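You operate a simulated robot arm through the tools that you are given. There is no shell and no other tool.

You are at the controls of a simulated robot arm. One attempt, no reset.

TASK
Put things in order on the outer part of the long desk. At the end: the powder bottle (marked "SILVER") from the outer part of the long desk stands on top of the clear glass weight; the green glue stick stands where the blue glue stick stood; the white glue pot is on the orange small tray; the clear bead jar (marked "PEARL") from the outer part of the long desk stands where the green glue stick stood; the blue glue stick stands where the powder bottle stood; whatever was shut is shut again. Leave all else as you found it, and nothing knocked over.
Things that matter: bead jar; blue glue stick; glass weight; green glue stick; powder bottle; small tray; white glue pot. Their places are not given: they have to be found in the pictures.

The check looks at the end state, three seconds after you hand in, the way a careful person would. Anything else that was tipped, shoved, dropped, spilled or broken makes it a failure.

THE ROBOT
A 7-joint arm with a two-finger parallel gripper, fixed in place. Base frame: the origin is at the foot of the arm, x ahead of it, y to its left, z up; the work surface is at about z = 0. Readings come in mm, degrees, newtons and seconds.
With the tool pointing down near the work surface it reaches from about 240 to 620 mm from the base axis. Its first joint turns from -66.0 to 66.0 degrees. Payload 2.6 kg.
The tool frame sits at the grasp point between the pads (the TCP): z along the fingers, y along the line on which they close. The tips reach 30 mm beyond it. The gripper opens to 94 mm. The fingers are 28 mm wide and 10 mm thick; the gripper's body (50 by 96 mm) begins 55 mm behind the TCP.
Orientation is that of the tool frame in the base frame, as [roll, pitch, yaw] about the fixed x, y, z axes, in that order (R = Rz(yaw) Ry(pitch) Rx(roll)). With the fingers straight down and closing along the base's y, the tool's x points along the base's -x, its y along +y and its z along -z.

THE INTERFACE
- The arm moves only by the tool nudge_tool. Its argument "rows" is a list of rows, each a list of 3 entries, a list of its own where there are three numbers: the turn, a rotation vector about the tool's x, y, z in degrees, then the shift along the tool's x, y, z in mm, then the finger opening in mm, from 0 to 94. In form: [[[ax, ay, az], [tx, ty, tz], hand], ...]. A call has 1 to 20 rows; each row shifts and turns the commanded pose from where the row before left it, along the tool's axes as they then stand. Each row takes 0.2 s and may step no farther than 50 mm and 8.6 degrees from the row before; otherwise, or with a gripper value out of range, the whole call is refused. Where a pose cannot be reached the arm comes as near as it can. A force on the tool above 40 N (or 10 N above the force at the start of the call, whichever is more), or a blocked arm, ends the call early, and 0.2 s more pass. Each finger travels about 72 mm/s and halts on what it meets, pressing with about 40 N; the grip force reading is that of the motor and also rises with nothing between the fingers. The clock runs only during rows and for 0.2 s after the last one: add rows that do not move to give the fingers time. It gives the time, the measured TCP pose, the force on the tool (base axes), the opening and the grip force at its end, in the units of the frame above (readings bear some noise), with the torque about the TCP (base axes, N m) and any sound that the robot's microphone picked up.
- Cameras (640 x 400 px; columns grow to the right, rows downward): "scene" is fixed at [34.7, 437.6, 550.6]; the picture's right is [-0.75, -0.66, 0.00], its down [-0.45, 0.51, -0.73] and it looks along [0.48, -0.55, -0.68] (base axes); focal length 231 px, centre (320, 200). "wrist" rides on the gripper at [76, 14, -102] in the tool frame; the picture's right is [-0.18, 0.98, 0.00], its down [-0.75, -0.14, -0.64] and it looks along [-0.63, -0.12, 0.77] (tool axes); focal length 243 px, centre (320, 200).
- snapshot(camera): a new picture of that camera. The clock stands still meanwhile.
- pixel_to_xyz(camera, pixels): there is no depth. For up to 12 entries [column, row, z] of the newest picture of that camera ("zoom" is the newest enlarged one), the place [x, y] in the base frame at which the ray of that pixel passes the height z, good to about 3 mm. The clock stands still meanwhile.
- zoom(camera, box): a new picture of the part [left, top, right, bottom] of that camera's present view, enlarged. The clock stands still meanwhile.
- job_done(): hands the job in; it is judged then, once.

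Open the gripper and draw the arm clear of the work before you hand the job in, unless the task says otherwise.

The tools are called after "Request:" by a JSON object that holds its "op" and its "data". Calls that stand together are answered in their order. nudge_tool: Moves the arm, as the interface text tells. Its arguments: {"type":"object","properties":{"rows":{"type":"array","items":{"type":"array"}}},"required":["rows"]} The other tools are called the same way: snapshot (camera) takes a picture; pixel_to_xyz (camera, pixels) gives the place at which the rays of pixels pass given heights; zoom (camera, box) takes an enlarged picture of a part of a camera's view; job_done () hands the job in.

At the start:

```text
time: 0.0
tool_pos: [288.6, 194.9, 348.2]
tool_rot: [-179.9, 0.0, 180.0]
force: [0.6, 0.7, -0.2]
moment: [0.03, 0.0, -0.03]
gripper_width: 93.8
gripper_force: 0.0
```

scene: 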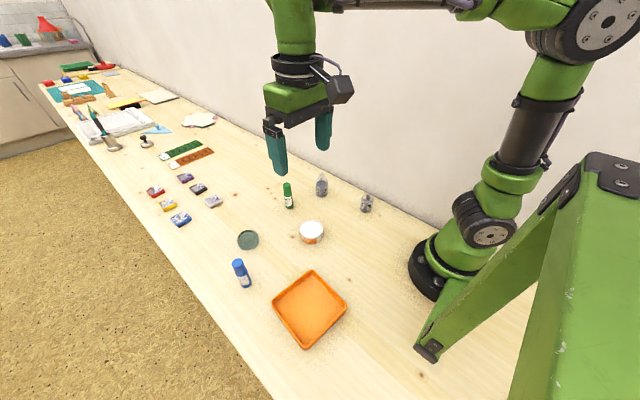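
wrist: 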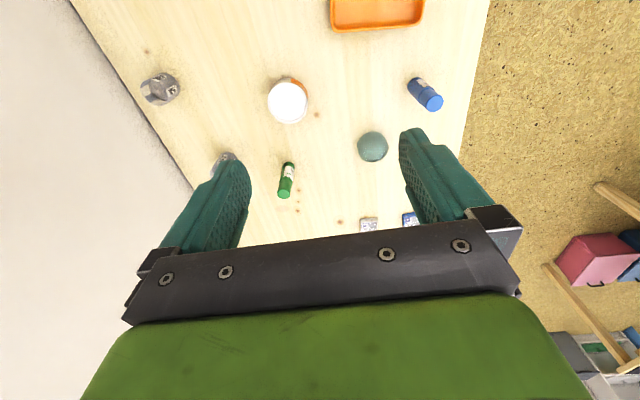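

The scene shows the blue stick near (242,273), green stick (288,196), white pot (311,232), tray (309,309), a dark glass disc (248,240), and two grey items at (321,185) and (366,203). I zoom in to identify each.

Request:
{"op": "zoom", "data": {"camera": "scene", "box": [260, 160, 400, 250]}}

Request:
{"op": "zoom", "data": {"camera": "scene", "box": [210, 215, 360, 355]}}

Request:
{"op": "zoom", "data": {"camera": "wrist", "box": [120, 50, 320, 220]}}

Request:
{"op": "zoom", "data": {"camera": "scene", "box": [0, 0, 240, 240]}}

```text
4.44 times, centred on (330, 205) of scene
```

zoom: 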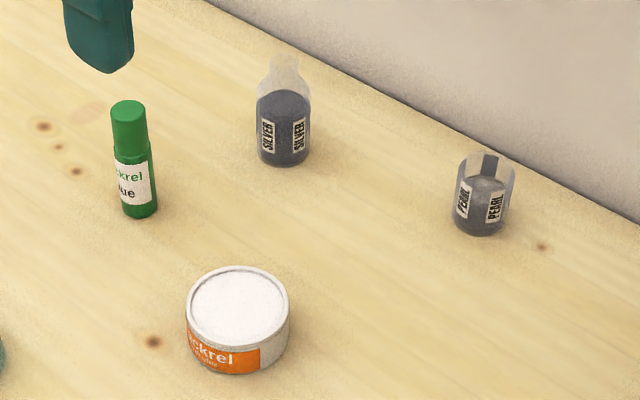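

```text
2.86 times, centred on (285, 285) of scene
```

zoom: 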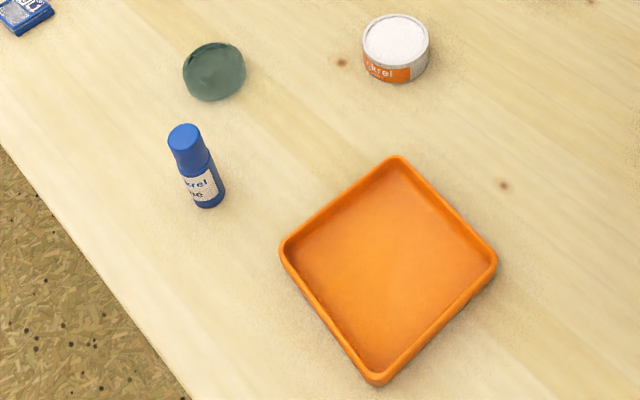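

```text
2.35 times, centred on (220, 135) of wrist
```

zoom: 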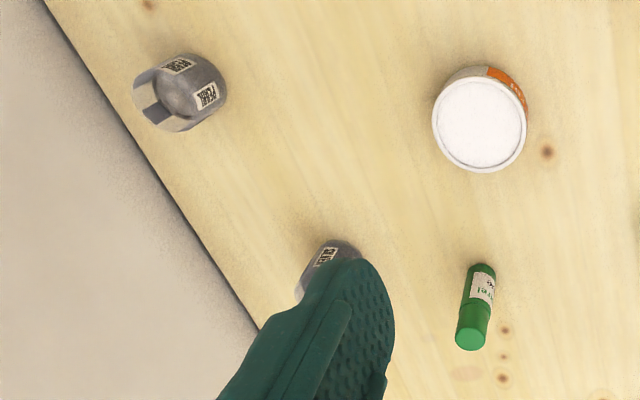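

```text
1.67 times, centred on (120, 120) of scene
```

zoom: 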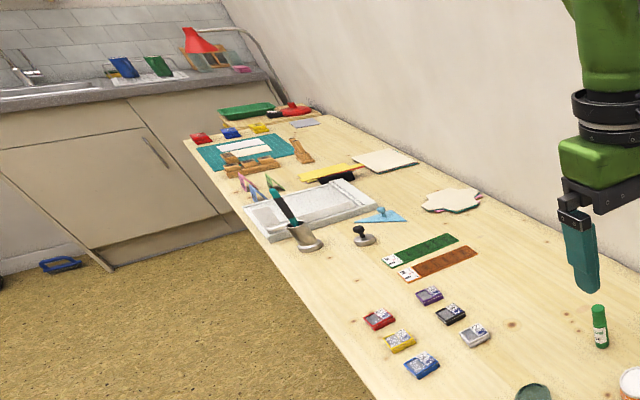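

I take base-point pixels in the scene: green (289.7,206.8), silver bottle (322,194.4), pearl jar (365.8,210), pot top (311.5,229), blue (246.2,284), weight (248,239.5), and tray corners; I convert them to base coordinates.

Request:
{"op": "pixel_to_xyz", "data": {"camera": "scene", "pixels": [[289.7, 206.8, 0], [322, 194.4, 0], [365.8, 210, 0], [311.5, 229, 30], [311.5, 240, 0], [246.2, 283.9, 0], [248, 239.5, 10], [312.3, 270, 15], [272.1, 301.8, 15], [305, 349, 15], [346.2, 306.7, 15], [309, 309, 3]]}}

Request:
{"op": "zoom", "data": {"camera": "scene", "box": [228, 222, 268, 252]}}

Request:
{"op": "zoom", "data": {"camera": "scene", "box": [300, 165, 380, 220]}}

Request:
{"op": "zoom", "data": {"camera": "wrist", "box": [340, 60, 460, 170]}}

```text
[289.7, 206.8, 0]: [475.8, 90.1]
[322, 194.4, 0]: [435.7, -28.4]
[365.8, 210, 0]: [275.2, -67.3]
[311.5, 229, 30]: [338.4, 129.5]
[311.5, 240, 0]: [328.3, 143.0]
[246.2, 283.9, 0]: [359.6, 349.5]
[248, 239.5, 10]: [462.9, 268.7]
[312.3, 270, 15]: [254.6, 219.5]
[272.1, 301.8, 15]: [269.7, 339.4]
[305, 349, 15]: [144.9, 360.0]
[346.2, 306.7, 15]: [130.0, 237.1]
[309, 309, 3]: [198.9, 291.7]
```

```text
13.33 times, centred on (248, 237) of scene
```

zoom: 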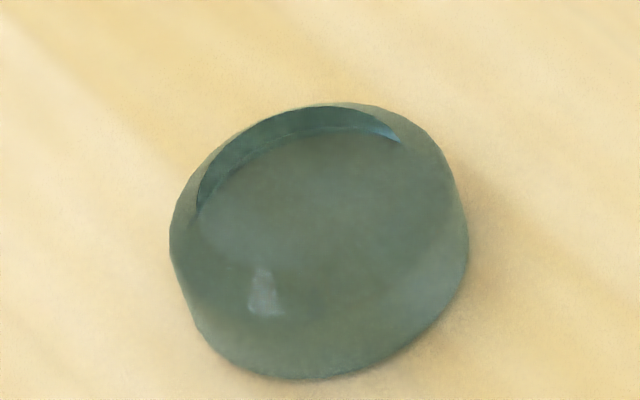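

```text
7.27 times, centred on (340, 192) of scene
```

zoom: 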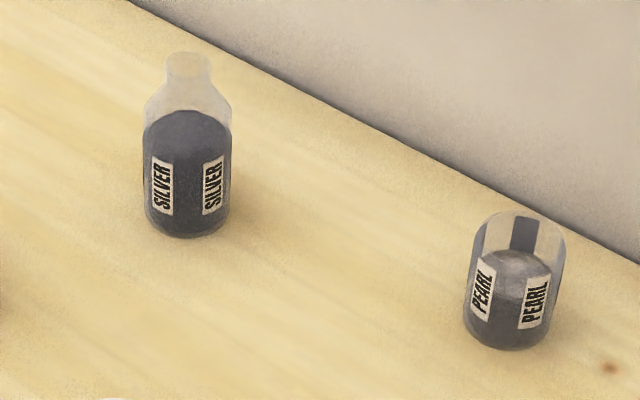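

```text
3.64 times, centred on (400, 115) of wrist
```

zoom: 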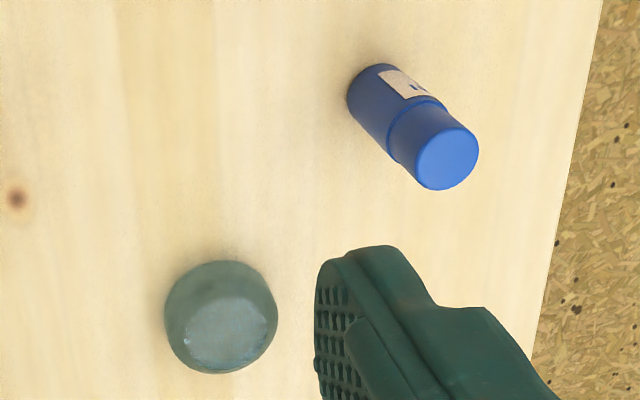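

The weight is a low disc with a chamfered top; the jar (PEARL) and bottle (SILVER) look open-topped, so they must stay upright. I now estimate object heights from top pixels (green 287,184; silver 322,173; pearl 367,195.5; blue 237,261) and the wall line.

Request:
{"op": "pixel_to_xyz", "data": {"camera": "scene", "pixels": [[287, 184.1, 70], [287, 184.1, 90], [322, 173, 60], [322, 173, 90], [367.2, 195.4, 40], [367.2, 195.4, 60], [237.1, 260.9, 70], [237.1, 260.9, 90], [305.2, 160, 0], [402, 210.6, 0], [311.5, 229, 40]]}}

Request:
{"op": "pixel_to_xyz", "data": {"camera": "wrist", "pixels": [[288, 102, 30], [288, 102, 40], [285, 196, 80], [372, 147, 20], [428, 101, 80], [168, 85, 0], [230, 157, 0]]}}

```text
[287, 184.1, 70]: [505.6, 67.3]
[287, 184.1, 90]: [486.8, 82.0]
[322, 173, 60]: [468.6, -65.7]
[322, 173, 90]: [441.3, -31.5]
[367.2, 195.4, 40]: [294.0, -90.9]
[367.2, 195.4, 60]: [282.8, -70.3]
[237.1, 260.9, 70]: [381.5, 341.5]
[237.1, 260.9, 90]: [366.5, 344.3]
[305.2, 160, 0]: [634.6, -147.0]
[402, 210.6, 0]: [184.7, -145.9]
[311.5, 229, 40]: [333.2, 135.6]
```

```text
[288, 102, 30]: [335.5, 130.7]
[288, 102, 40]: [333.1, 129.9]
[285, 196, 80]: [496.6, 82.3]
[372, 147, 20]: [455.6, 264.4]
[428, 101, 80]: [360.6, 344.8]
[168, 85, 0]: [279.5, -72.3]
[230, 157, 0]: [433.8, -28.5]
```

Heights come out at about 98 mm for the sticks, 92 mm for the bottle, 62 mm for the jar and 33 mm for the pot, with the wall at y≈-146. I move to above the silver bottle at about (436,-28) and z≈200, to look again from the wrist.

Request:
{"op": "nudge_tool", "data": {"rows": [[[0, 0, 0], [-18.4, -27.9, 18.5], 94], [[0, 0, 0], [-18.4, -27.9, 18.5], 94], [[0, 0, 0], [-18.4, -27.9, 18.5], 94], [[0, 0, 0], [-18.4, -27.9, 18.5], 94], [[0, 0, 0], [-18.4, -27.9, 18.5], 94], [[0, 0, 0], [-18.4, -27.9, 18.5], 94], [[0, 0, 0], [-18.4, -27.9, 18.5], 94], [[0, 0, 0], [-18.4, -27.9, 18.5], 94], [[0, 0, 0], [0, 0, 0], 94]]}}

Request:
{"op": "snapshot", "data": {"camera": "wrist"}}

Request:
{"op": "snapshot", "data": {"camera": "scene"}}

```text
time: 2.0
tool_pos: [436.3, -27.8, 198.6]
tool_rot: [180.0, -0.1, 180.0]
force: [0.2, 0.6, -0.5]
moment: [0.01, -0.01, -0.02]
gripper_width: 94.1
gripper_force: 0.2
```

```text
taken
```

wrist: 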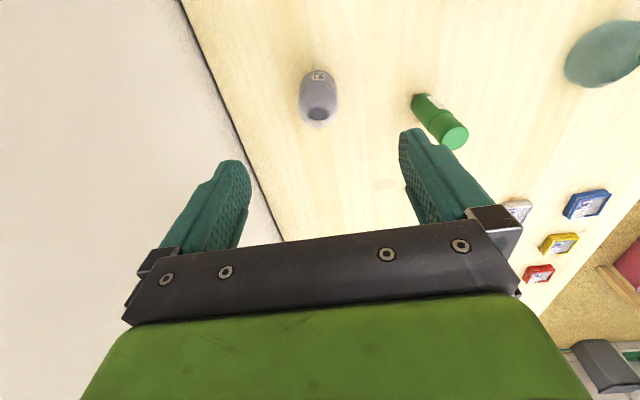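

```text
taken
```

scene: 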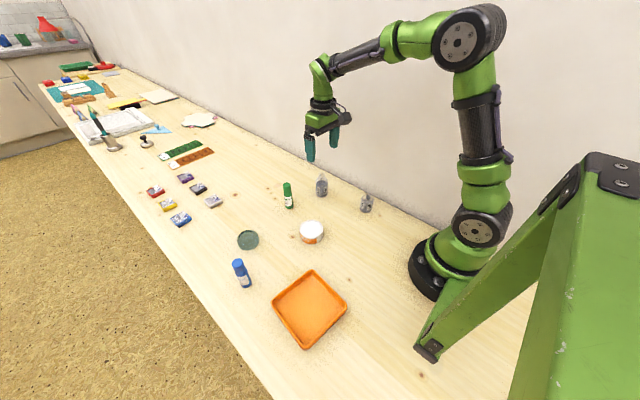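

The bottle shows at wrist (319,97), nearly centred between the fingers. I zoom in on it to fix its axis.

Request:
{"op": "zoom", "data": {"camera": "wrist", "box": [280, 55, 360, 140]}}

Request:
{"op": "zoom", "data": {"camera": "wrist", "box": [400, 80, 480, 160]}}

Request:
{"op": "zoom", "data": {"camera": "scene", "box": [300, 165, 380, 220]}}

```text
4.71 times, centred on (320, 98) of wrist
```

zoom: 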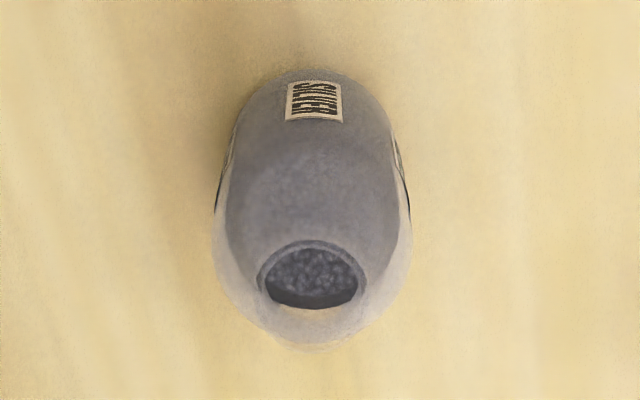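

```text
5.00 times, centred on (440, 120) of wrist
```

zoom: 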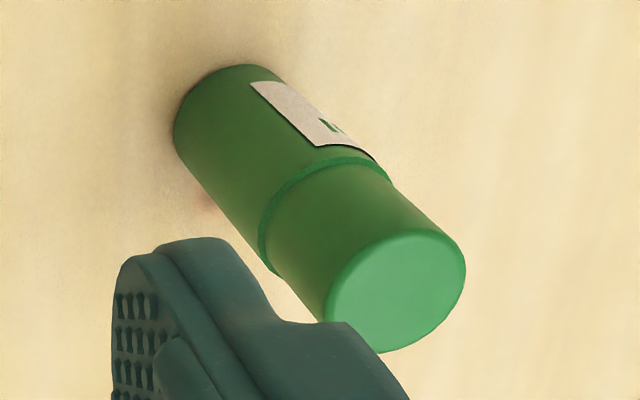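

```text
7.27 times, centred on (340, 192) of scene
```

zoom: 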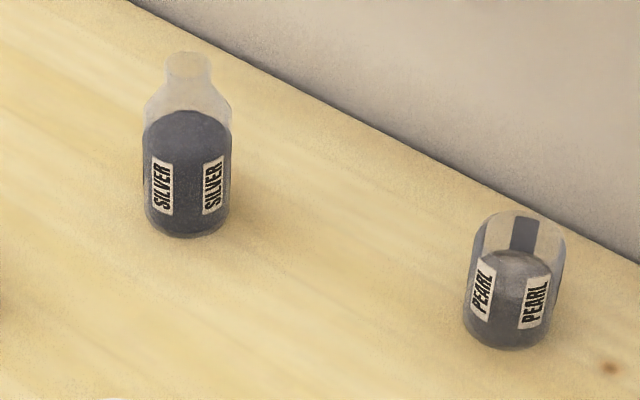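

I convert the mouth centre (318,114), the far base edge (318.7,70.4), the side edges and the green stick's cap centre to base coordinates.

Request:
{"op": "pixel_to_xyz", "data": {"camera": "wrist", "pixels": [[318.1, 113.9, 92], [318.1, 113.9, 85], [318.7, 70.4, 0], [298.3, 96, 45], [338.7, 96, 45], [455, 138, 98], [425, 95, 0]]}}

```text
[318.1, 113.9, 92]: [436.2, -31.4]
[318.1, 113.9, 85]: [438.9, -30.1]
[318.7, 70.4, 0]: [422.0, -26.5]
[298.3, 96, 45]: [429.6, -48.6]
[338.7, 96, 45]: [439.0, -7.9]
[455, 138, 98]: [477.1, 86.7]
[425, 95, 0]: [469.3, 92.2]
```

The bottle's axis is at about (437,-29) with a diameter near 42 mm. I go down around it, fingers open, to TCP z≈48 (tips at 18, gripper body above the 92 mm top).

Request:
{"op": "nudge_tool", "data": {"rows": [[[0, 0, 0], [-0.5, -0.7, 30], 80], [[0, 0, 0], [0, -0.5, 30], 80], [[0, 0, 0], [0, 0, 30], 80], [[0, 0, 0], [0, 0, 30], 80], [[0, 0, 0], [0, 0, 20], 80], [[0, 0, 0], [0, 0, 10.6], 80], [[0, 0, 0], [0, 0, 0], 80]]}}

Request:
{"op": "snapshot", "data": {"camera": "wrist"}}

Request:
{"op": "zoom", "data": {"camera": "scene", "box": [260, 140, 400, 230]}}

```text
time: 3.6
tool_pos: [436.0, -30.6, 49.8]
tool_rot: [180.0, 0.0, 179.8]
force: [-0.4, 0.5, -0.5]
moment: [0.01, -0.02, 0.04]
gripper_width: 79.8
gripper_force: 0.1
```

```text
taken
```

wrist: 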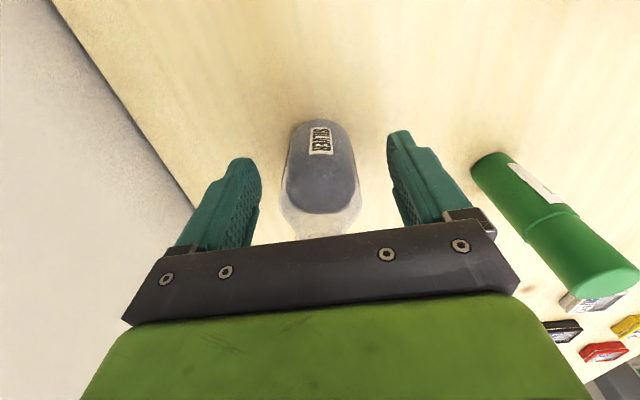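

```text
4.44 times, centred on (330, 185) of scene
```

zoom: 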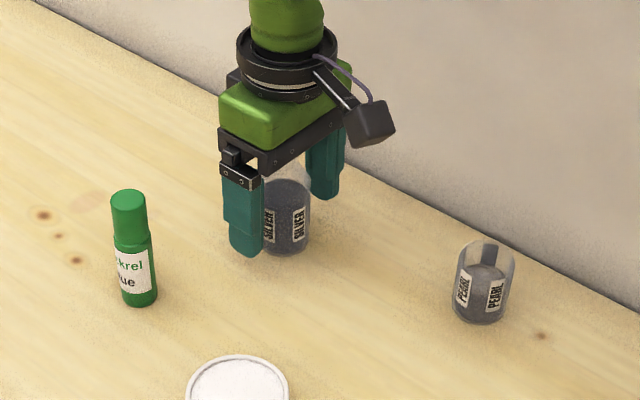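

The bottle stands between the fingers, spanning columns 283–360. I check its near base edge at (320,121) and its sides for x-centering before closing.

Request:
{"op": "pixel_to_xyz", "data": {"camera": "wrist", "pixels": [[320, 121, 0], [284, 180, 45], [359, 180, 45], [320, 188, 50], [325, 213, 62]]}}

```text
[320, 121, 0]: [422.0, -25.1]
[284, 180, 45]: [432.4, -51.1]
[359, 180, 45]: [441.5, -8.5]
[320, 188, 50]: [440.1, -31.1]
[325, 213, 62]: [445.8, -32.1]
```

The readings carry a bias of about 4 mm in x (the TCP itself reads 440), which puts the bottle's axis at about (438.5,-30). I shift 2 mm in x and close on it.

Request:
{"op": "nudge_tool", "data": {"rows": [[[0, 0, 0], [-2, 0.5, 1], 80], [[0, 0, 0], [0, 0, 0], 60], [[0, 0, 0], [0, 0, 0], 48], [[0, 0, 0], [0, 0, 0], 44], [[0, 0, 0], [0, 0, 0], 40], [[0, 0, 0], [0, 0, 0], 37], [[0, 0, 0], [0, 0, 0], 37], [[0, 0, 0], [0, 0, 0], 37]]}}

Request:
{"op": "snapshot", "data": {"camera": "wrist"}}

```text
time: 5.4
tool_pos: [440.2, -29.8, 48.6]
tool_rot: [-180.0, 0.0, 179.9]
force: [0.4, 0.6, -0.1]
moment: [-0.01, -0.02, 0.01]
gripper_width: 40.9
gripper_force: 39.5
```

```text
taken
```

wrist: 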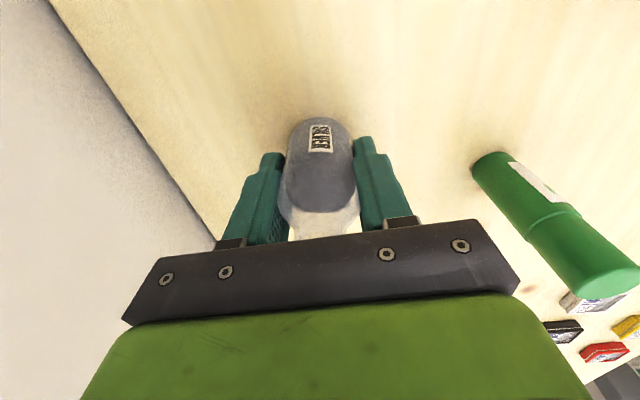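

The grip holds at 40.9 mm width with 39.5 N. I lift slowly by about 135 mm and carry the bottle toward the weight near (460,267), staying well above the green stick.

Request:
{"op": "nudge_tool", "data": {"rows": [[[0, 0, 0], [0, 0, -8], 37], [[0, 0, 0], [0, 0, -15], 37], [[0, 0, 0], [0, 0, -22], 37], [[0, 0, 0], [0, 0, -25], 37], [[0, 0, 0], [0, 0, -25], 37], [[0, 0, 0], [0, 0, -22], 37], [[0, 0, 0], [0, 0, -12], 37], [[0, 0, 0], [0, 0, -6], 37], [[0, 0, 0], [0, 0, 0], 37]]}}

Request:
{"op": "snapshot", "data": {"camera": "wrist"}}

```text
time: 7.4
tool_pos: [438.4, -28.8, 183.9]
tool_rot: [-180.0, 0.0, 179.8]
force: [-0.7, 0.6, 0.0]
moment: [0.01, 0.03, -0.04]
gripper_width: 37.2
gripper_force: 0.1
```

```text
taken
```

wrist: 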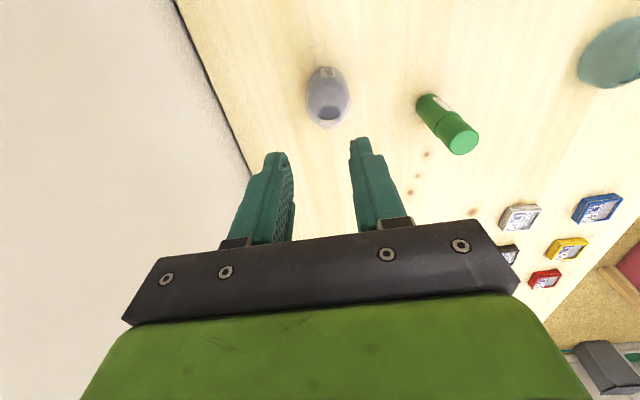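

The fingers closed to 37.2 mm with no force: the bottle slipped out and still stands on the desk at (328,97). I look closely at it to see its state and find out why.

Request:
{"op": "zoom", "data": {"camera": "wrist", "box": [288, 50, 368, 140]}}

Request:
{"op": "zoom", "data": {"camera": "scene", "box": [270, 130, 390, 220]}}

Request:
{"op": "pixel_to_xyz", "data": {"camera": "wrist", "pixels": [[328, 67, 0], [328, 114, 92], [308, 95, 45], [349, 95, 45]]}}

```text
4.44 times, centred on (328, 95) of wrist
```

zoom: 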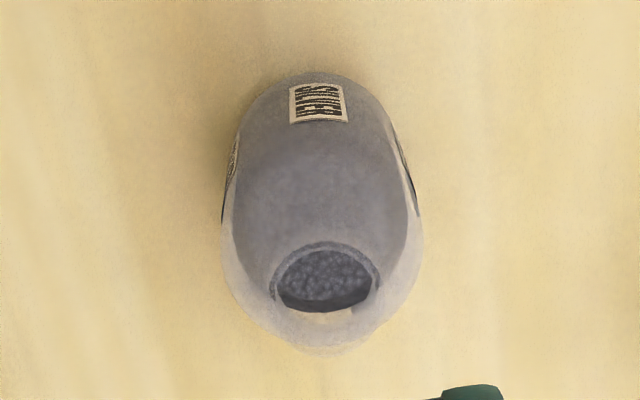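

```text
4.44 times, centred on (330, 175) of scene
```

zoom: 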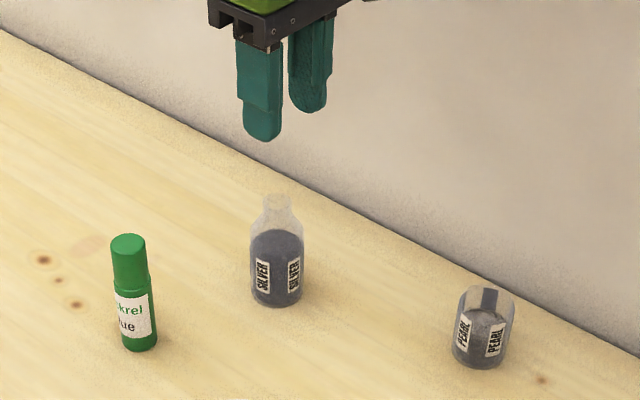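

```text
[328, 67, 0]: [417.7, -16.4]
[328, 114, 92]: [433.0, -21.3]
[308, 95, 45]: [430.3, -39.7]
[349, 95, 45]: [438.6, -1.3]
```

The bottle is upright but was pushed about 8–9 mm in +y, to about (436,-21). I open, re-centre over it and go down again, then grip harder and test the hold with a tiny lift.

Request:
{"op": "nudge_tool", "data": {"rows": [[[0, 0, 0], [1, 4, 0], 80], [[0, 0, 0], [1, 4, 0], 80], [[0, 0, 0], [0, 0, 30], 80], [[0, 0, 0], [0, 0, 30], 80], [[0, 0, 0], [0, 0, 30], 80], [[0, 0, 0], [0, 0, 25], 80], [[0, 0, 0], [0, 0, 15], 80], [[0, 0, 0], [0, 0, 6], 80], [[0, 0, 0], [0, 0, 0], 80]]}}

Request:
{"op": "snapshot", "data": {"camera": "wrist"}}

Request:
{"op": "zoom", "data": {"camera": "scene", "box": [290, 150, 360, 210]}}

```text
time: 9.4
tool_pos: [436.8, -21.6, 48.0]
tool_rot: [-180.0, 0.1, 180.0]
force: [0.6, -0.3, -0.8]
moment: [0.0, 0.03, 0.0]
gripper_width: 79.9
gripper_force: 0.0
```

```text
taken
```

wrist: 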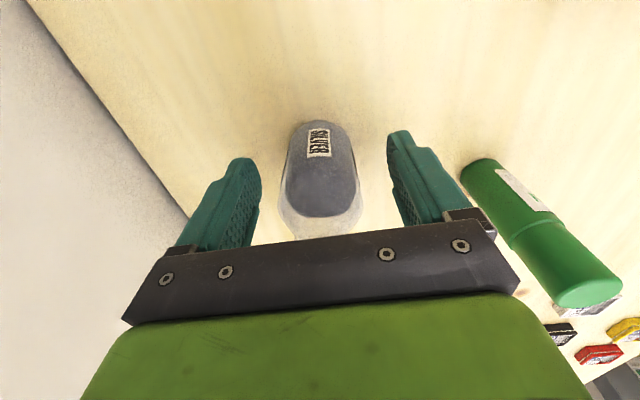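

```text
6.67 times, centred on (325, 180) of scene
```

zoom: 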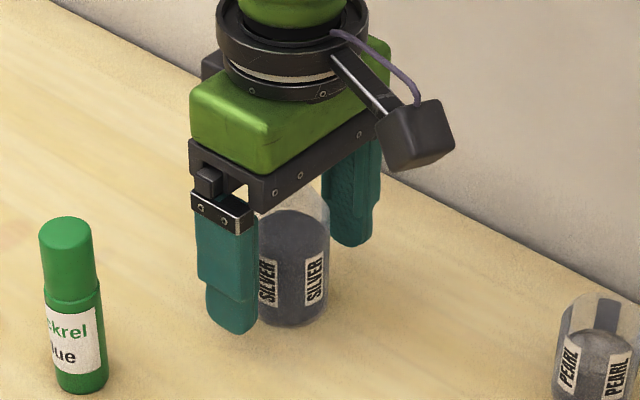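

Midpoint between the finger tips, at zoom (291,285), matches the bottle's axis, so it is centred. I close fully and hold, without lifting yet.

Request:
{"op": "nudge_tool", "data": {"rows": [[[0, 0, 0], [0, 0, 0], 60], [[0, 0, 0], [0, 0, 0], 46], [[0, 0, 0], [0, 0, 0], 40], [[0, 0, 0], [0, 0, 0], 25], [[0, 0, 0], [0, 0, 0], 15], [[0, 0, 0], [0, 0, 0], 5], [[0, 0, 0], [0, 0, 0], 5], [[0, 0, 0], [0, 0, 0], 5]]}}

Request:
{"op": "nudge_tool", "data": {"rows": [[[0, 0, 0], [0, 0, -1], 5], [[0, 0, 0], [0, 0, -1], 5], [[0, 0, 0], [0, 0, -1], 5], [[0, 0, 0], [0, 0, 0], 5]]}}

Request:
{"op": "snapshot", "data": {"camera": "wrist"}}

Request:
{"op": "zoom", "data": {"camera": "scene", "box": [290, 150, 360, 210]}}

```text
time: 11.2
tool_pos: [436.9, -21.1, 47.4]
tool_rot: [-180.0, -0.1, 180.0]
force: [-0.5, -0.5, -0.3]
moment: [0.0, -0.02, 0.0]
gripper_width: 41.2
gripper_force: 40.0
```

```text
time: 12.2
tool_pos: [436.5, -21.3, 51.5]
tool_rot: [-180.0, 0.0, 179.9]
force: [-0.7, 0.1, 0.3]
moment: [0.02, -0.01, -0.01]
gripper_width: 41.1
gripper_force: 40.4
```

```text
taken
```

wrist: 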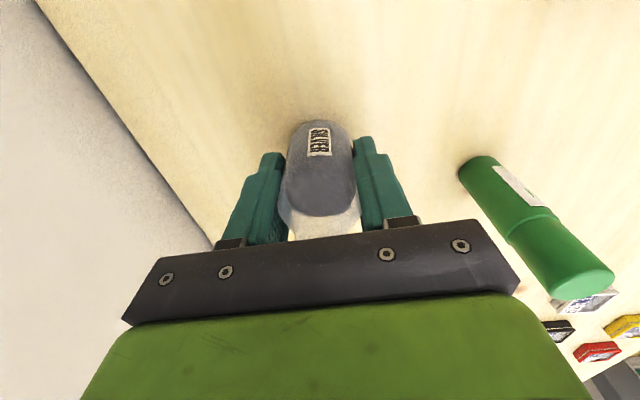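

```text
6.67 times, centred on (325, 180) of scene
```

zoom: 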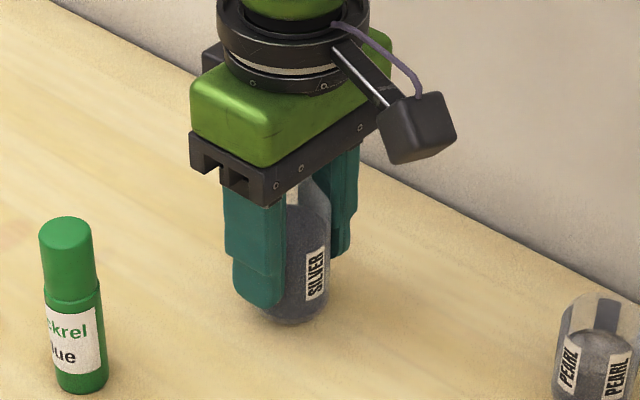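

Width stays at 41.1 mm with 40 N. I lift 8 mm more, slowly, and compare the bottle's base against its shadow.

Request:
{"op": "nudge_tool", "data": {"rows": [[[0, 0, 0], [0, 0, -2], 5], [[0, 0, 0], [0, 0, -2], 5], [[0, 0, 0], [0, 0, -2], 5], [[0, 0, 0], [0, 0, -2], 5], [[0, 0, 0], [0, 0, 0], 5]]}}

Request:
{"op": "zoom", "data": {"camera": "scene", "box": [290, 150, 360, 210]}}

Request:
{"op": "zoom", "data": {"camera": "wrist", "box": [240, 90, 400, 240]}}

```text
time: 13.4
tool_pos: [436.2, -20.2, 60.3]
tool_rot: [-180.0, 0.0, 179.9]
force: [0.6, 0.6, -0.5]
moment: [0.02, 0.0, -0.03]
gripper_width: 41.3
gripper_force: 39.5
```

```text
6.67 times, centred on (325, 180) of scene
```

zoom: 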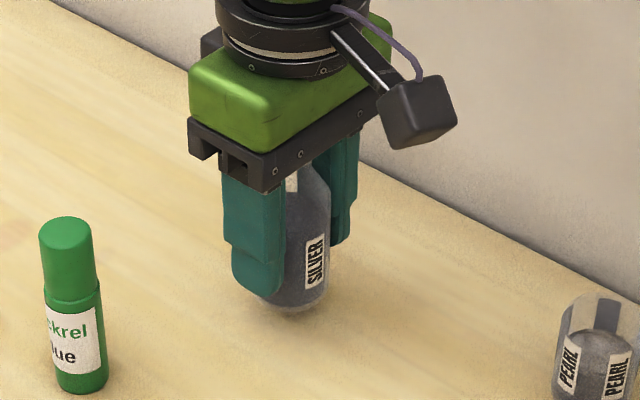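

```text
2.67 times, centred on (320, 165) of wrist
```

zoom: 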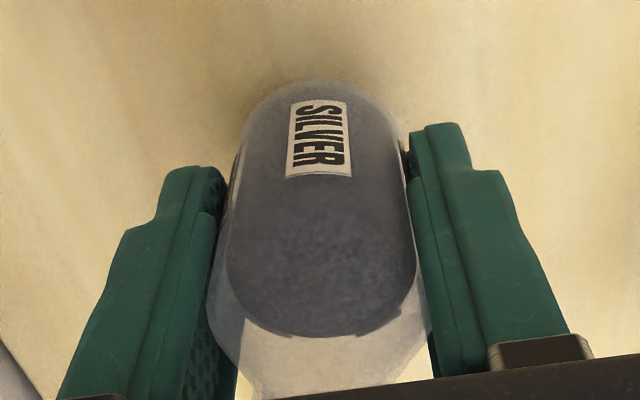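

The bottle now rises with the gripper (its base has left the shadow), so the first slip came from lifting too briskly. I lift on gently to about z=100, in 3–5 mm rows.

Request:
{"op": "nudge_tool", "data": {"rows": [[[0, 0, 0], [0, 0, -2], 5], [[0, 0, 0], [0, 0, -3], 5], [[0, 0, 0], [0, 0, -4], 5], [[0, 0, 0], [0, 0, -5], 5], [[0, 0, 0], [0, 0, -5], 5], [[0, 0, 0], [0, 0, -5], 5], [[0, 0, 0], [0, 0, -5], 5], [[0, 0, 0], [0, 0, -5], 5], [[0, 0, 0], [0, 0, -4], 5], [[0, 0, 0], [0, 0, -2], 5], [[0, 0, 0], [0, 0, 0], 5]]}}

Request:
{"op": "zoom", "data": {"camera": "wrist", "box": [240, 90, 400, 240]}}

Request:
{"op": "snapshot", "data": {"camera": "wrist"}}

```text
time: 15.8
tool_pos: [437.1, -20.1, 98.3]
tool_rot: [-180.0, 0.1, 179.9]
force: [0.9, 0.3, -1.5]
moment: [0.0, 0.02, 0.02]
gripper_width: 41.3
gripper_force: 40.5
```

```text
2.67 times, centred on (320, 165) of wrist
```

zoom: 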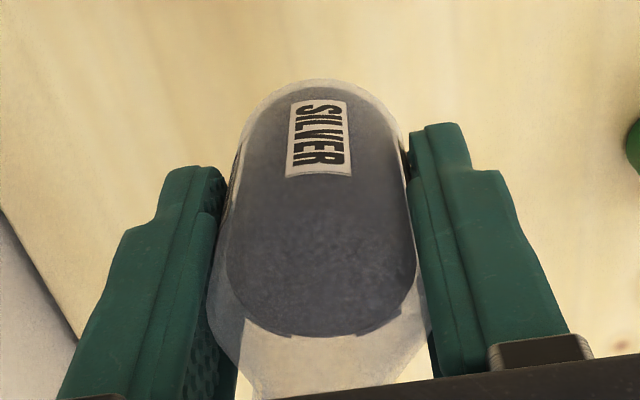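

```text
taken
```

wrist: 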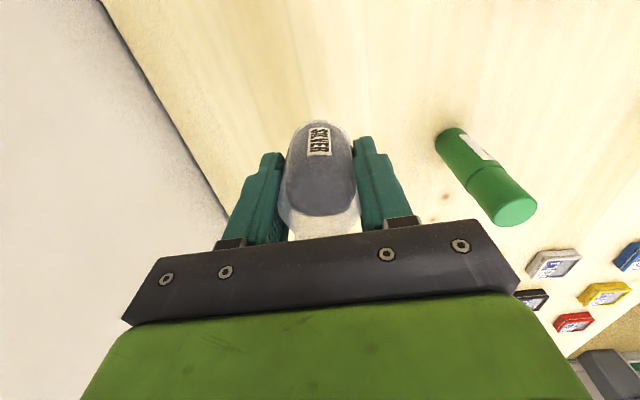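

The hold is firm, since the label position is unchanged in the wrist view. I carry it along y, passing the green stick at x≈400 with the bottle's base about 50 mm up.

Request:
{"op": "nudge_tool", "data": {"rows": [[[0, 0, 0], [3, 4, 0], 5], [[0, 0, 0], [4, 7, 0], 5], [[0, 0, 0], [5, 9, 0], 5], [[0, 0, 0], [6, 10, 0], 5], [[0, 0, 0], [6, 11, 0], 5], [[0, 0, 0], [6, 12, 0], 5], [[0, 0, 0], [5, 13, 0], 5], [[0, 0, 0], [2, 14, 0], 5], [[0, 0, 0], [0, 14, 0], 5], [[0, 0, 0], [0, 14, 0], 5], [[0, 0, 0], [0, 14, 0], 5], [[0, 0, 0], [0, 14, 0], 5], [[0, 0, 0], [0, 14, 0], 5], [[0, 0, 0], [0, 14, 0], 5], [[0, 0, 0], [0, 14, 0], 5], [[0, 0, 0], [0, 12, 0], 5], [[0, 0, 0], [0, 8, 0], 5], [[0, 0, 0], [0, 4, 0], 5], [[0, 0, 0], [0, 0, 0], 5]]}}

Request:
{"op": "snapshot", "data": {"camera": "wrist"}}

Request:
{"op": "snapshot", "data": {"camera": "scene"}}

```text
time: 19.8
tool_pos: [399.9, 181.3, 99.3]
tool_rot: [-180.0, 0.1, 179.9]
force: [0.7, -0.2, 0.1]
moment: [0.0, 0.0, -0.01]
gripper_width: 41.2
gripper_force: 40.3
```

```text
taken
```

wrist: 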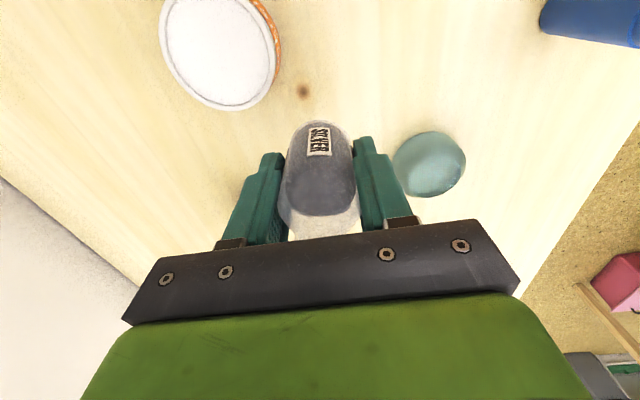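

```text
taken
```

scene: 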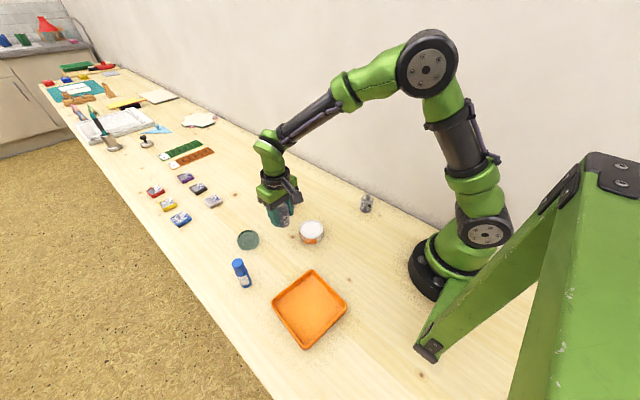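

The bottle is held and the weight is visible in the wrist view at (430,164). I zoom on the weight from both cameras to fix its centre and height.

Request:
{"op": "zoom", "data": {"camera": "wrist", "box": [380, 115, 480, 205]}}

Request:
{"op": "zoom", "data": {"camera": "scene", "box": [228, 222, 308, 272]}}

```text
4.44 times, centred on (430, 160) of wrist
```

zoom: 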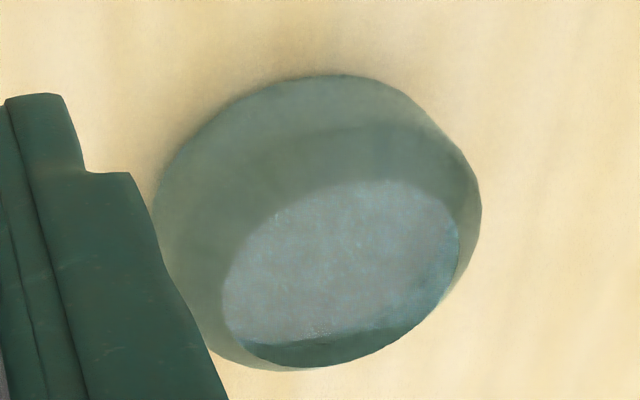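

```text
8.00 times, centred on (268, 247) of scene
```

zoom: 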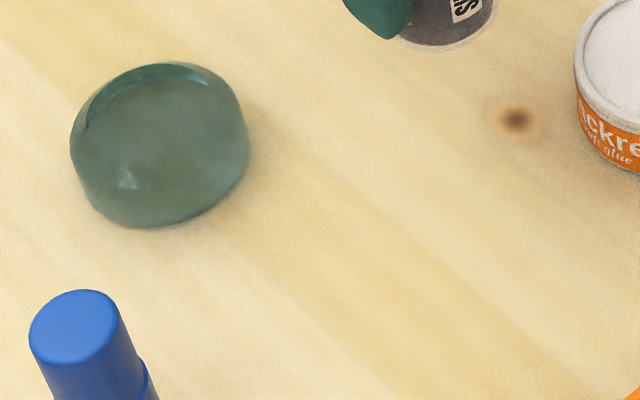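

I query the weight's base centre in the scene, (247.9,241.9), and its base outline and top-face centre in the wrist view, plus the TCP pixel (320,188) to learn the bias.

Request:
{"op": "pixel_to_xyz", "data": {"camera": "scene", "pixels": [[247.9, 241.9, 0], [247.9, 241.9, 10], [236.7, 241, 5], [259, 239, 5], [247, 238, 20]]}}

Request:
{"op": "pixel_to_xyz", "data": {"camera": "wrist", "pixels": [[320, 188, 100], [429.3, 164.5, 0], [429.3, 164.5, 10], [434.7, 176.7, 20], [393, 160, 5], [466, 160, 5], [434, 131.9, 0]]}}

```text
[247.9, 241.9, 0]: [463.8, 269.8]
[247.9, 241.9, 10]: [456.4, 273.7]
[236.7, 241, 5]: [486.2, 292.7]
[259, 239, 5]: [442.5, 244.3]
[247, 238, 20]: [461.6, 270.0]
```

```text
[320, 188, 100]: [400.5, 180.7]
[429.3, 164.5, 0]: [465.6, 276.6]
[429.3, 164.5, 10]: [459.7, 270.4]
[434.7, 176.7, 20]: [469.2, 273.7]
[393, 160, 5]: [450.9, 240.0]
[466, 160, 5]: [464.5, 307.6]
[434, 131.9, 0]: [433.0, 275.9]
```

The weight's centre comes out at about (463,271.5), diameter 64 mm, height 15–20 mm. I carry the bottle over it, base still about 50 mm up, and then check alignment.

Request:
{"op": "nudge_tool", "data": {"rows": [[[0, 0, 0], [-3, 4, 0], 5], [[0, 0, 0], [-5, 7, 0], 5], [[0, 0, 0], [-6, 9, 0], 5], [[0, 0, 0], [-7, 10, 0], 5], [[0, 0, 0], [-7, 10, 0], 5], [[0, 0, 0], [-7, 10, 0], 5], [[0, 0, 0], [-7, 10, 0], 5], [[0, 0, 0], [-7, 10, 0], 5], [[0, 0, 0], [-6, 9, 0], 5], [[0, 0, 0], [-5, 6, 0], 5], [[0, 0, 0], [-2, 4, 0], 5], [[0, 0, 0], [0, 1, 0], 5], [[0, 0, 0], [0, 0, 0], 5]]}}

Request:
{"op": "zoom", "data": {"camera": "scene", "box": [208, 182, 288, 262]}}

Request:
{"op": "zoom", "data": {"camera": "wrist", "box": [230, 60, 410, 240]}}

```text
time: 22.6
tool_pos: [462.5, 271.2, 98.2]
tool_rot: [-179.9, 0.0, 179.8]
force: [0.2, -0.1, -1.3]
moment: [-0.02, -0.01, -0.01]
gripper_width: 41.2
gripper_force: 39.9
```

```text
5.00 times, centred on (248, 222) of scene
```

zoom: 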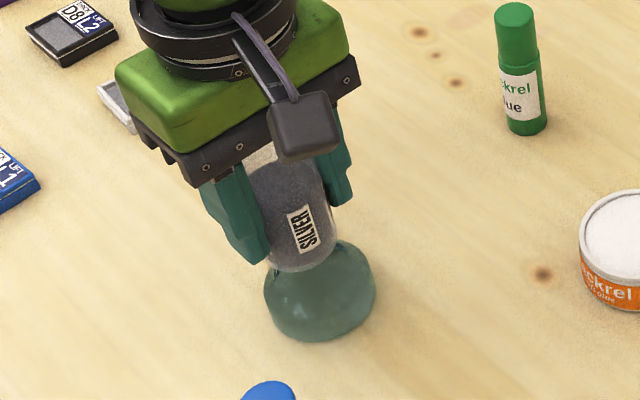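

```text
2.22 times, centred on (320, 150) of wrist
```

zoom: 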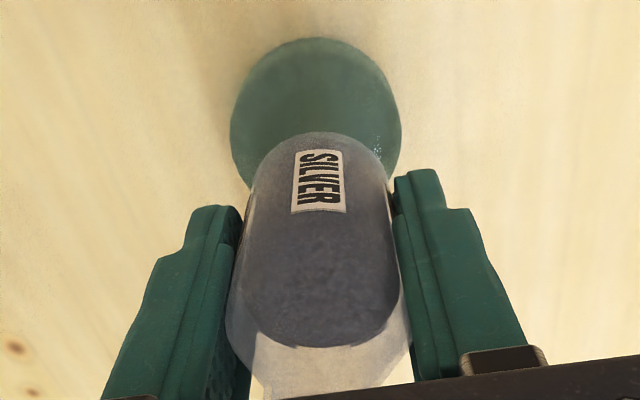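

In the wrist view the weight's outline spans zoom columns 230–402 with its near edge at row 38. I convert these to check its centre against the TCP at (462.5,271.2).

Request:
{"op": "pixel_to_xyz", "data": {"camera": "wrist", "pixels": [[279.5, 114, 5], [356.9, 114, 5], [319.1, 77, 0], [320, 188, 98], [279.5, 114, 10], [356.9, 114, 10]]}}

Request:
{"op": "pixel_to_xyz", "data": {"camera": "scene", "pixels": [[236.8, 238, 5], [258.9, 238, 5], [245, 249.8, 0]]}}

```text
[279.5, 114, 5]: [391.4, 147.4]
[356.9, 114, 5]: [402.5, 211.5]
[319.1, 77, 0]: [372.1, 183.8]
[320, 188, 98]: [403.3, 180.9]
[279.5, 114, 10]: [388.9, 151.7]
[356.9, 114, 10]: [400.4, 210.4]
```

```text
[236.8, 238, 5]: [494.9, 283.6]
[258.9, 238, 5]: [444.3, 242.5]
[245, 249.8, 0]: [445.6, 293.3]
```

That call used the earlier snapshot, so I add the 62.6/89.9 mm travel: the weight's centre is about (461–463,271). I check the held bottle's base centre in the scene at z≈51 and take a fresh wrist picture.

Request:
{"op": "pixel_to_xyz", "data": {"camera": "scene", "pixels": [[243.8, 232, 51], [244.2, 236.3, 51], [236.5, 232, 51], [251, 230, 51]]}}

Request:
{"op": "snapshot", "data": {"camera": "wrist"}}

Request:
{"op": "zoom", "data": {"camera": "scene", "box": [228, 212, 268, 252]}}

```text
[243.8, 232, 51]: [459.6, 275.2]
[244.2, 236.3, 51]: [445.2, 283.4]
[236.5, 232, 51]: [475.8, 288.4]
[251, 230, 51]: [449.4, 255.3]
```

```text
taken
```

wrist: 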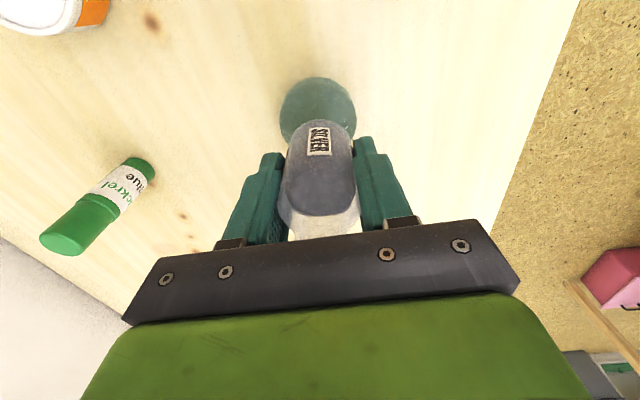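

```text
10.00 times, centred on (248, 232) of scene
```

zoom: 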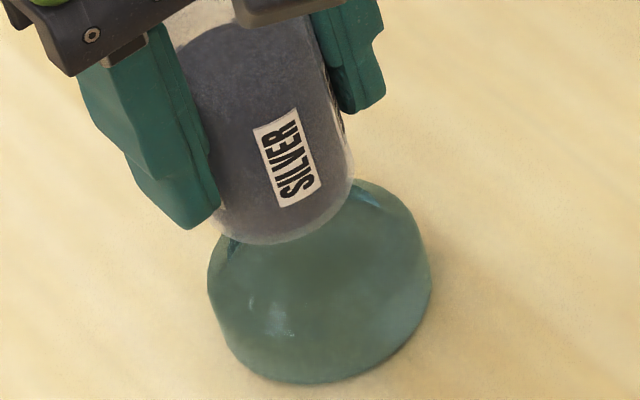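

Bottle and weight look aligned in both views. I lower about 25 mm gently and look again.

Request:
{"op": "nudge_tool", "data": {"rows": [[[0, 0, 0], [0, 0, 2], 5], [[0, 0, 0], [0, 0, 4], 5], [[0, 0, 0], [0, 0, 5], 5], [[0, 0, 0], [0, 0, 5], 5], [[0, 0, 0], [0, 0, 4], 5], [[0, 0, 0], [0, 0, 3], 5], [[0, 0, 0], [0, 0, 2], 5], [[0, 0, 0], [0, 0, 0], 5]]}}

Request:
{"op": "zoom", "data": {"camera": "scene", "box": [228, 212, 268, 252]}}

Request:
{"op": "zoom", "data": {"camera": "wrist", "box": [260, 60, 380, 180]}}

```text
time: 24.4
tool_pos: [463.4, 270.6, 76.5]
tool_rot: [179.8, 0.3, 179.9]
force: [-1.3, -2.6, 22.8]
moment: [-0.16, 0.27, -0.02]
gripper_width: 41.1
gripper_force: 39.7
```

```text
10.00 times, centred on (248, 232) of scene
```

zoom: 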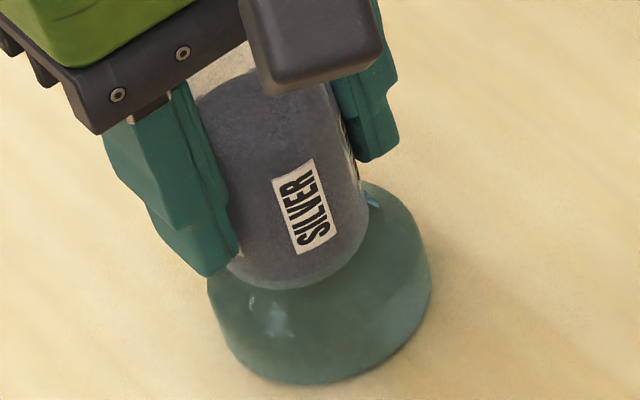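

```text
3.33 times, centred on (320, 120) of wrist
```

zoom: 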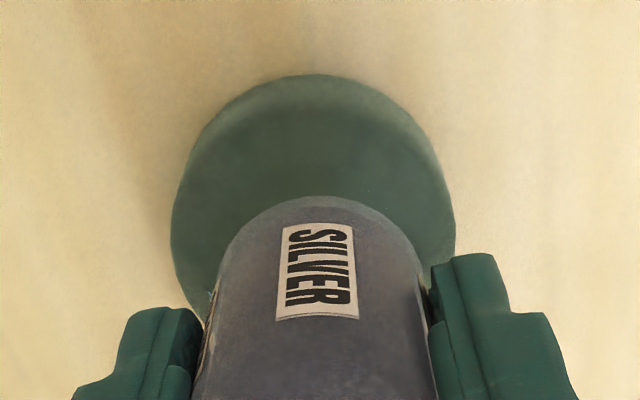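

Contact came early: Fz = 22.8 N at TCP z=76.5, which puts the bottle's base near z≈28, so the weight is taller than I thought. I check the contact geometry with rays through the bottle's front base edge (245,240.8) and the weight's rim before going on.

Request:
{"op": "pixel_to_xyz", "data": {"camera": "scene", "pixels": [[245, 240.8, 20], [245, 240.8, 28], [245, 250.3, 0], [247, 229.7, 20], [247, 229.7, 28], [258.5, 230.5, 20], [258.5, 230.5, 28]]}}

Request:
{"op": "zoom", "data": {"camera": "wrist", "box": [260, 60, 380, 240]}}

Request:
{"op": "snapshot", "data": {"camera": "wrist"}}

```text
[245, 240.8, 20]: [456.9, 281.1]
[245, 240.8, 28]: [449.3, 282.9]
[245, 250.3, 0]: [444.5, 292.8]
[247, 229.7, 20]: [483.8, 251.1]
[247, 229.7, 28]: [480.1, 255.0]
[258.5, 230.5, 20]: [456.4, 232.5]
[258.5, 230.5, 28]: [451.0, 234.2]
```

```text
2.22 times, centred on (320, 150) of wrist
```

zoom: 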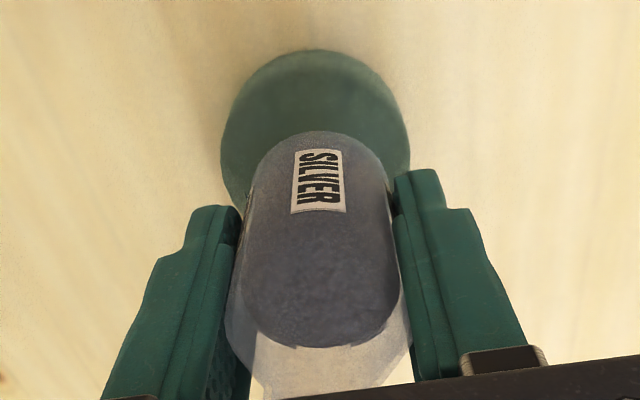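

```text
taken
```

wrist: 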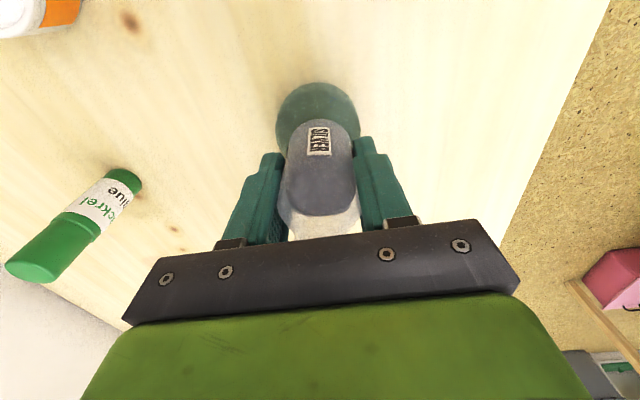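

The rays fit a weight about 28 mm tall with a top face of radius ≈24 mm, so the bottle (radius 20.5) fits on it. I check x-centring from the fresh wrist view, using the weight's outline at (275,127), (360.5,127) and near edge (319,81.5).

Request:
{"op": "pixel_to_xyz", "data": {"camera": "wrist", "pixels": [[275, 127, 5], [360.5, 127, 5], [275, 127, 10], [360.5, 127, 10], [319, 81.5, 0], [320, 188, 76.5], [319, 119, 28.5], [319, 119, 30]]}}

Request:
{"op": "zoom", "data": {"camera": "wrist", "box": [270, 70, 370, 160]}}

```text
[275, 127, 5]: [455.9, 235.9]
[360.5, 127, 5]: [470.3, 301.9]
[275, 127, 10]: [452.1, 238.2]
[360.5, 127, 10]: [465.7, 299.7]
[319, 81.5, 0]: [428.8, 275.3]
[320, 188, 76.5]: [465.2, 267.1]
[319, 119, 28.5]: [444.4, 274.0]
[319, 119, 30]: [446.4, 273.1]
```

```text
4.44 times, centred on (320, 115) of wrist
```

zoom: 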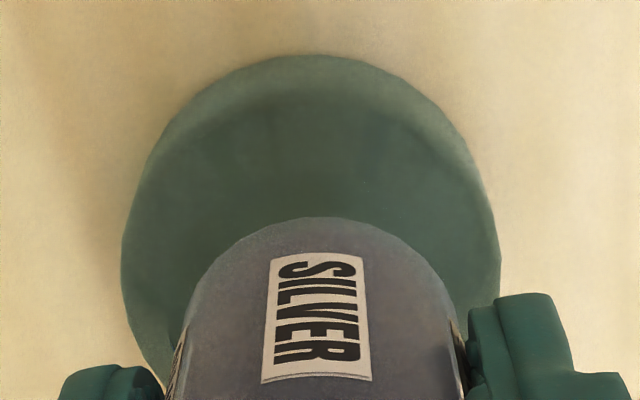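

The bottle sits about 3 mm too far in +x and 1.5 mm in +y relative to the weight. I lift slightly (8 mm commanded), shift by (-3,-1.5), and come down again to just above contact.

Request:
{"op": "nudge_tool", "data": {"rows": [[[0, 0, 0], [0, 0, -2], 5], [[0, 0, 0], [0, 0, -3], 5], [[0, 0, 0], [0, 0, -3], 5], [[0, 0, 0], [1.5, -0.7, 0], 5], [[0, 0, 0], [1.5, -0.8, 0], 5], [[0, 0, 0], [0, 0, 1], 5], [[0, 0, 0], [0, 0, 1], 5], [[0, 0, 0], [0, 0, 0], 5], [[0, 0, 0], [0, 0, 0], 5]]}}

```text
time: 26.4
tool_pos: [459.5, 268.9, 79.4]
tool_rot: [-179.9, 0.0, 179.9]
force: [-0.9, -0.1, -1.2]
moment: [0.0, 0.02, -0.02]
gripper_width: 41.1
gripper_force: 39.7
```

The bottle hangs free (Fz −1.2 N) at TCP z=79.4. I lower in 1 mm steps and watch for contact.

Request:
{"op": "nudge_tool", "data": {"rows": [[[0, 0, 0], [0, 0, 1], 5], [[0, 0, 0], [0, 0, 0.5], 5], [[0, 0, 0], [0, 0, 0], 5]]}}

Request:
{"op": "nudge_tool", "data": {"rows": [[[0, 0, 0], [0, 0, 0.7], 5], [[0, 0, 0], [0, 0, 0], 5]]}}

```text
time: 27.2
tool_pos: [459.4, 269.6, 79.4]
tool_rot: [-179.9, 0.0, 179.9]
force: [0.4, -0.3, -0.7]
moment: [-0.01, 0.0, -0.02]
gripper_width: 41.0
gripper_force: 39.7
```

```text
time: 27.8
tool_pos: [458.6, 269.5, 77.9]
tool_rot: [180.0, 0.0, 179.9]
force: [-0.5, 0.6, -1.6]
moment: [-0.01, 0.0, -0.01]
gripper_width: 40.8
gripper_force: 39.7
```

Still no contact at z≈78; I continue in small steps.

Request:
{"op": "nudge_tool", "data": {"rows": [[[0, 0, 0], [0, 0, 0.7], 5], [[0, 0, 0], [0, 0, 0], 5]]}}

Request:
{"op": "nudge_tool", "data": {"rows": [[[0, 0, 0], [0, 0, 0.7], 5], [[0, 0, 0], [0, 0, 0], 5]]}}

Request:
{"op": "nudge_tool", "data": {"rows": [[[0, 0, 0], [0, 0, 0.7], 5], [[0, 0, 0], [0, 0, 0], 5]]}}

```text
time: 28.4
tool_pos: [459.8, 269.0, 78.3]
tool_rot: [179.9, 0.0, 179.8]
force: [-0.8, 0.0, 4.0]
moment: [-0.04, 0.06, 0.03]
gripper_width: 40.9
gripper_force: 40.1
```

```text
time: 29.0
tool_pos: [458.3, 269.2, 77.1]
tool_rot: [179.9, 0.1, 179.9]
force: [-0.3, -0.6, 9.0]
moment: [-0.04, 0.02, -0.03]
gripper_width: 41.0
gripper_force: 40.0
```

```text
time: 29.6
tool_pos: [460.4, 270.6, 77.4]
tool_rot: [179.9, 0.1, 179.9]
force: [-3.3, -3.4, 21.1]
moment: [-0.22, 0.22, 0.0]
gripper_width: 41.0
gripper_force: 40.1
```

Contact is firm and the centre of pressure lies within 3 mm of the TCP axis, so the bottle rests flat on the weight. I relieve the push by 1.3 mm and open the fingers gradually.

Request:
{"op": "nudge_tool", "data": {"rows": [[[0, 0, 0], [0, 0, -0.7], 5], [[0, 0, 0], [0, 0, -0.6], 5], [[0, 0, 0], [0, 0, 0], 30], [[0, 0, 0], [0, 0, 0], 40], [[0, 0, 0], [0, 0, 0], 43], [[0, 0, 0], [0, 0, 0], 46], [[0, 0, 0], [0, 0, 0], 52], [[0, 0, 0], [0, 0, 0], 60], [[0, 0, 0], [0, 0, 0], 70], [[0, 0, 0], [0, 0, 0], 70]]}}

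Request:
{"op": "snapshot", "data": {"camera": "wrist"}}

Request:
{"op": "zoom", "data": {"camera": "scene", "box": [218, 192, 278, 262]}}

```text
time: 31.8
tool_pos: [460.2, 269.7, 76.6]
tool_rot: [-179.9, 0.0, 179.8]
force: [1.0, 0.3, 0.1]
moment: [0.0, 0.01, 0.02]
gripper_width: 70.0
gripper_force: 0.0
```

```text
taken
```

wrist: 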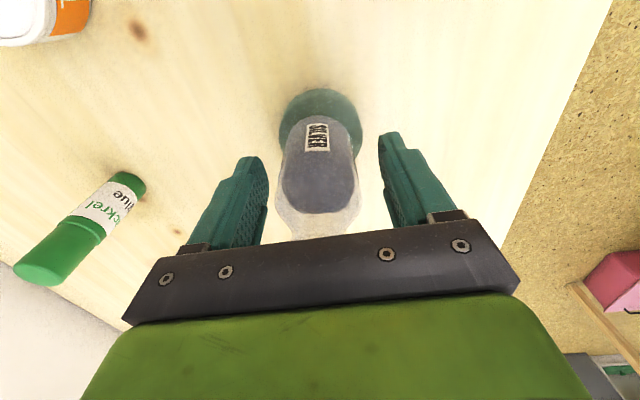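

```text
5.71 times, centred on (248, 227) of scene
```

zoom: 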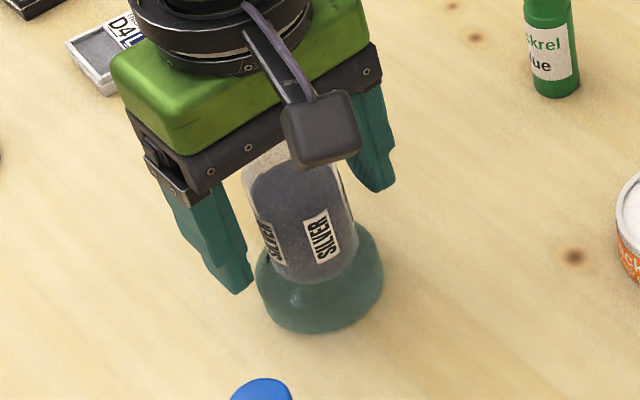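

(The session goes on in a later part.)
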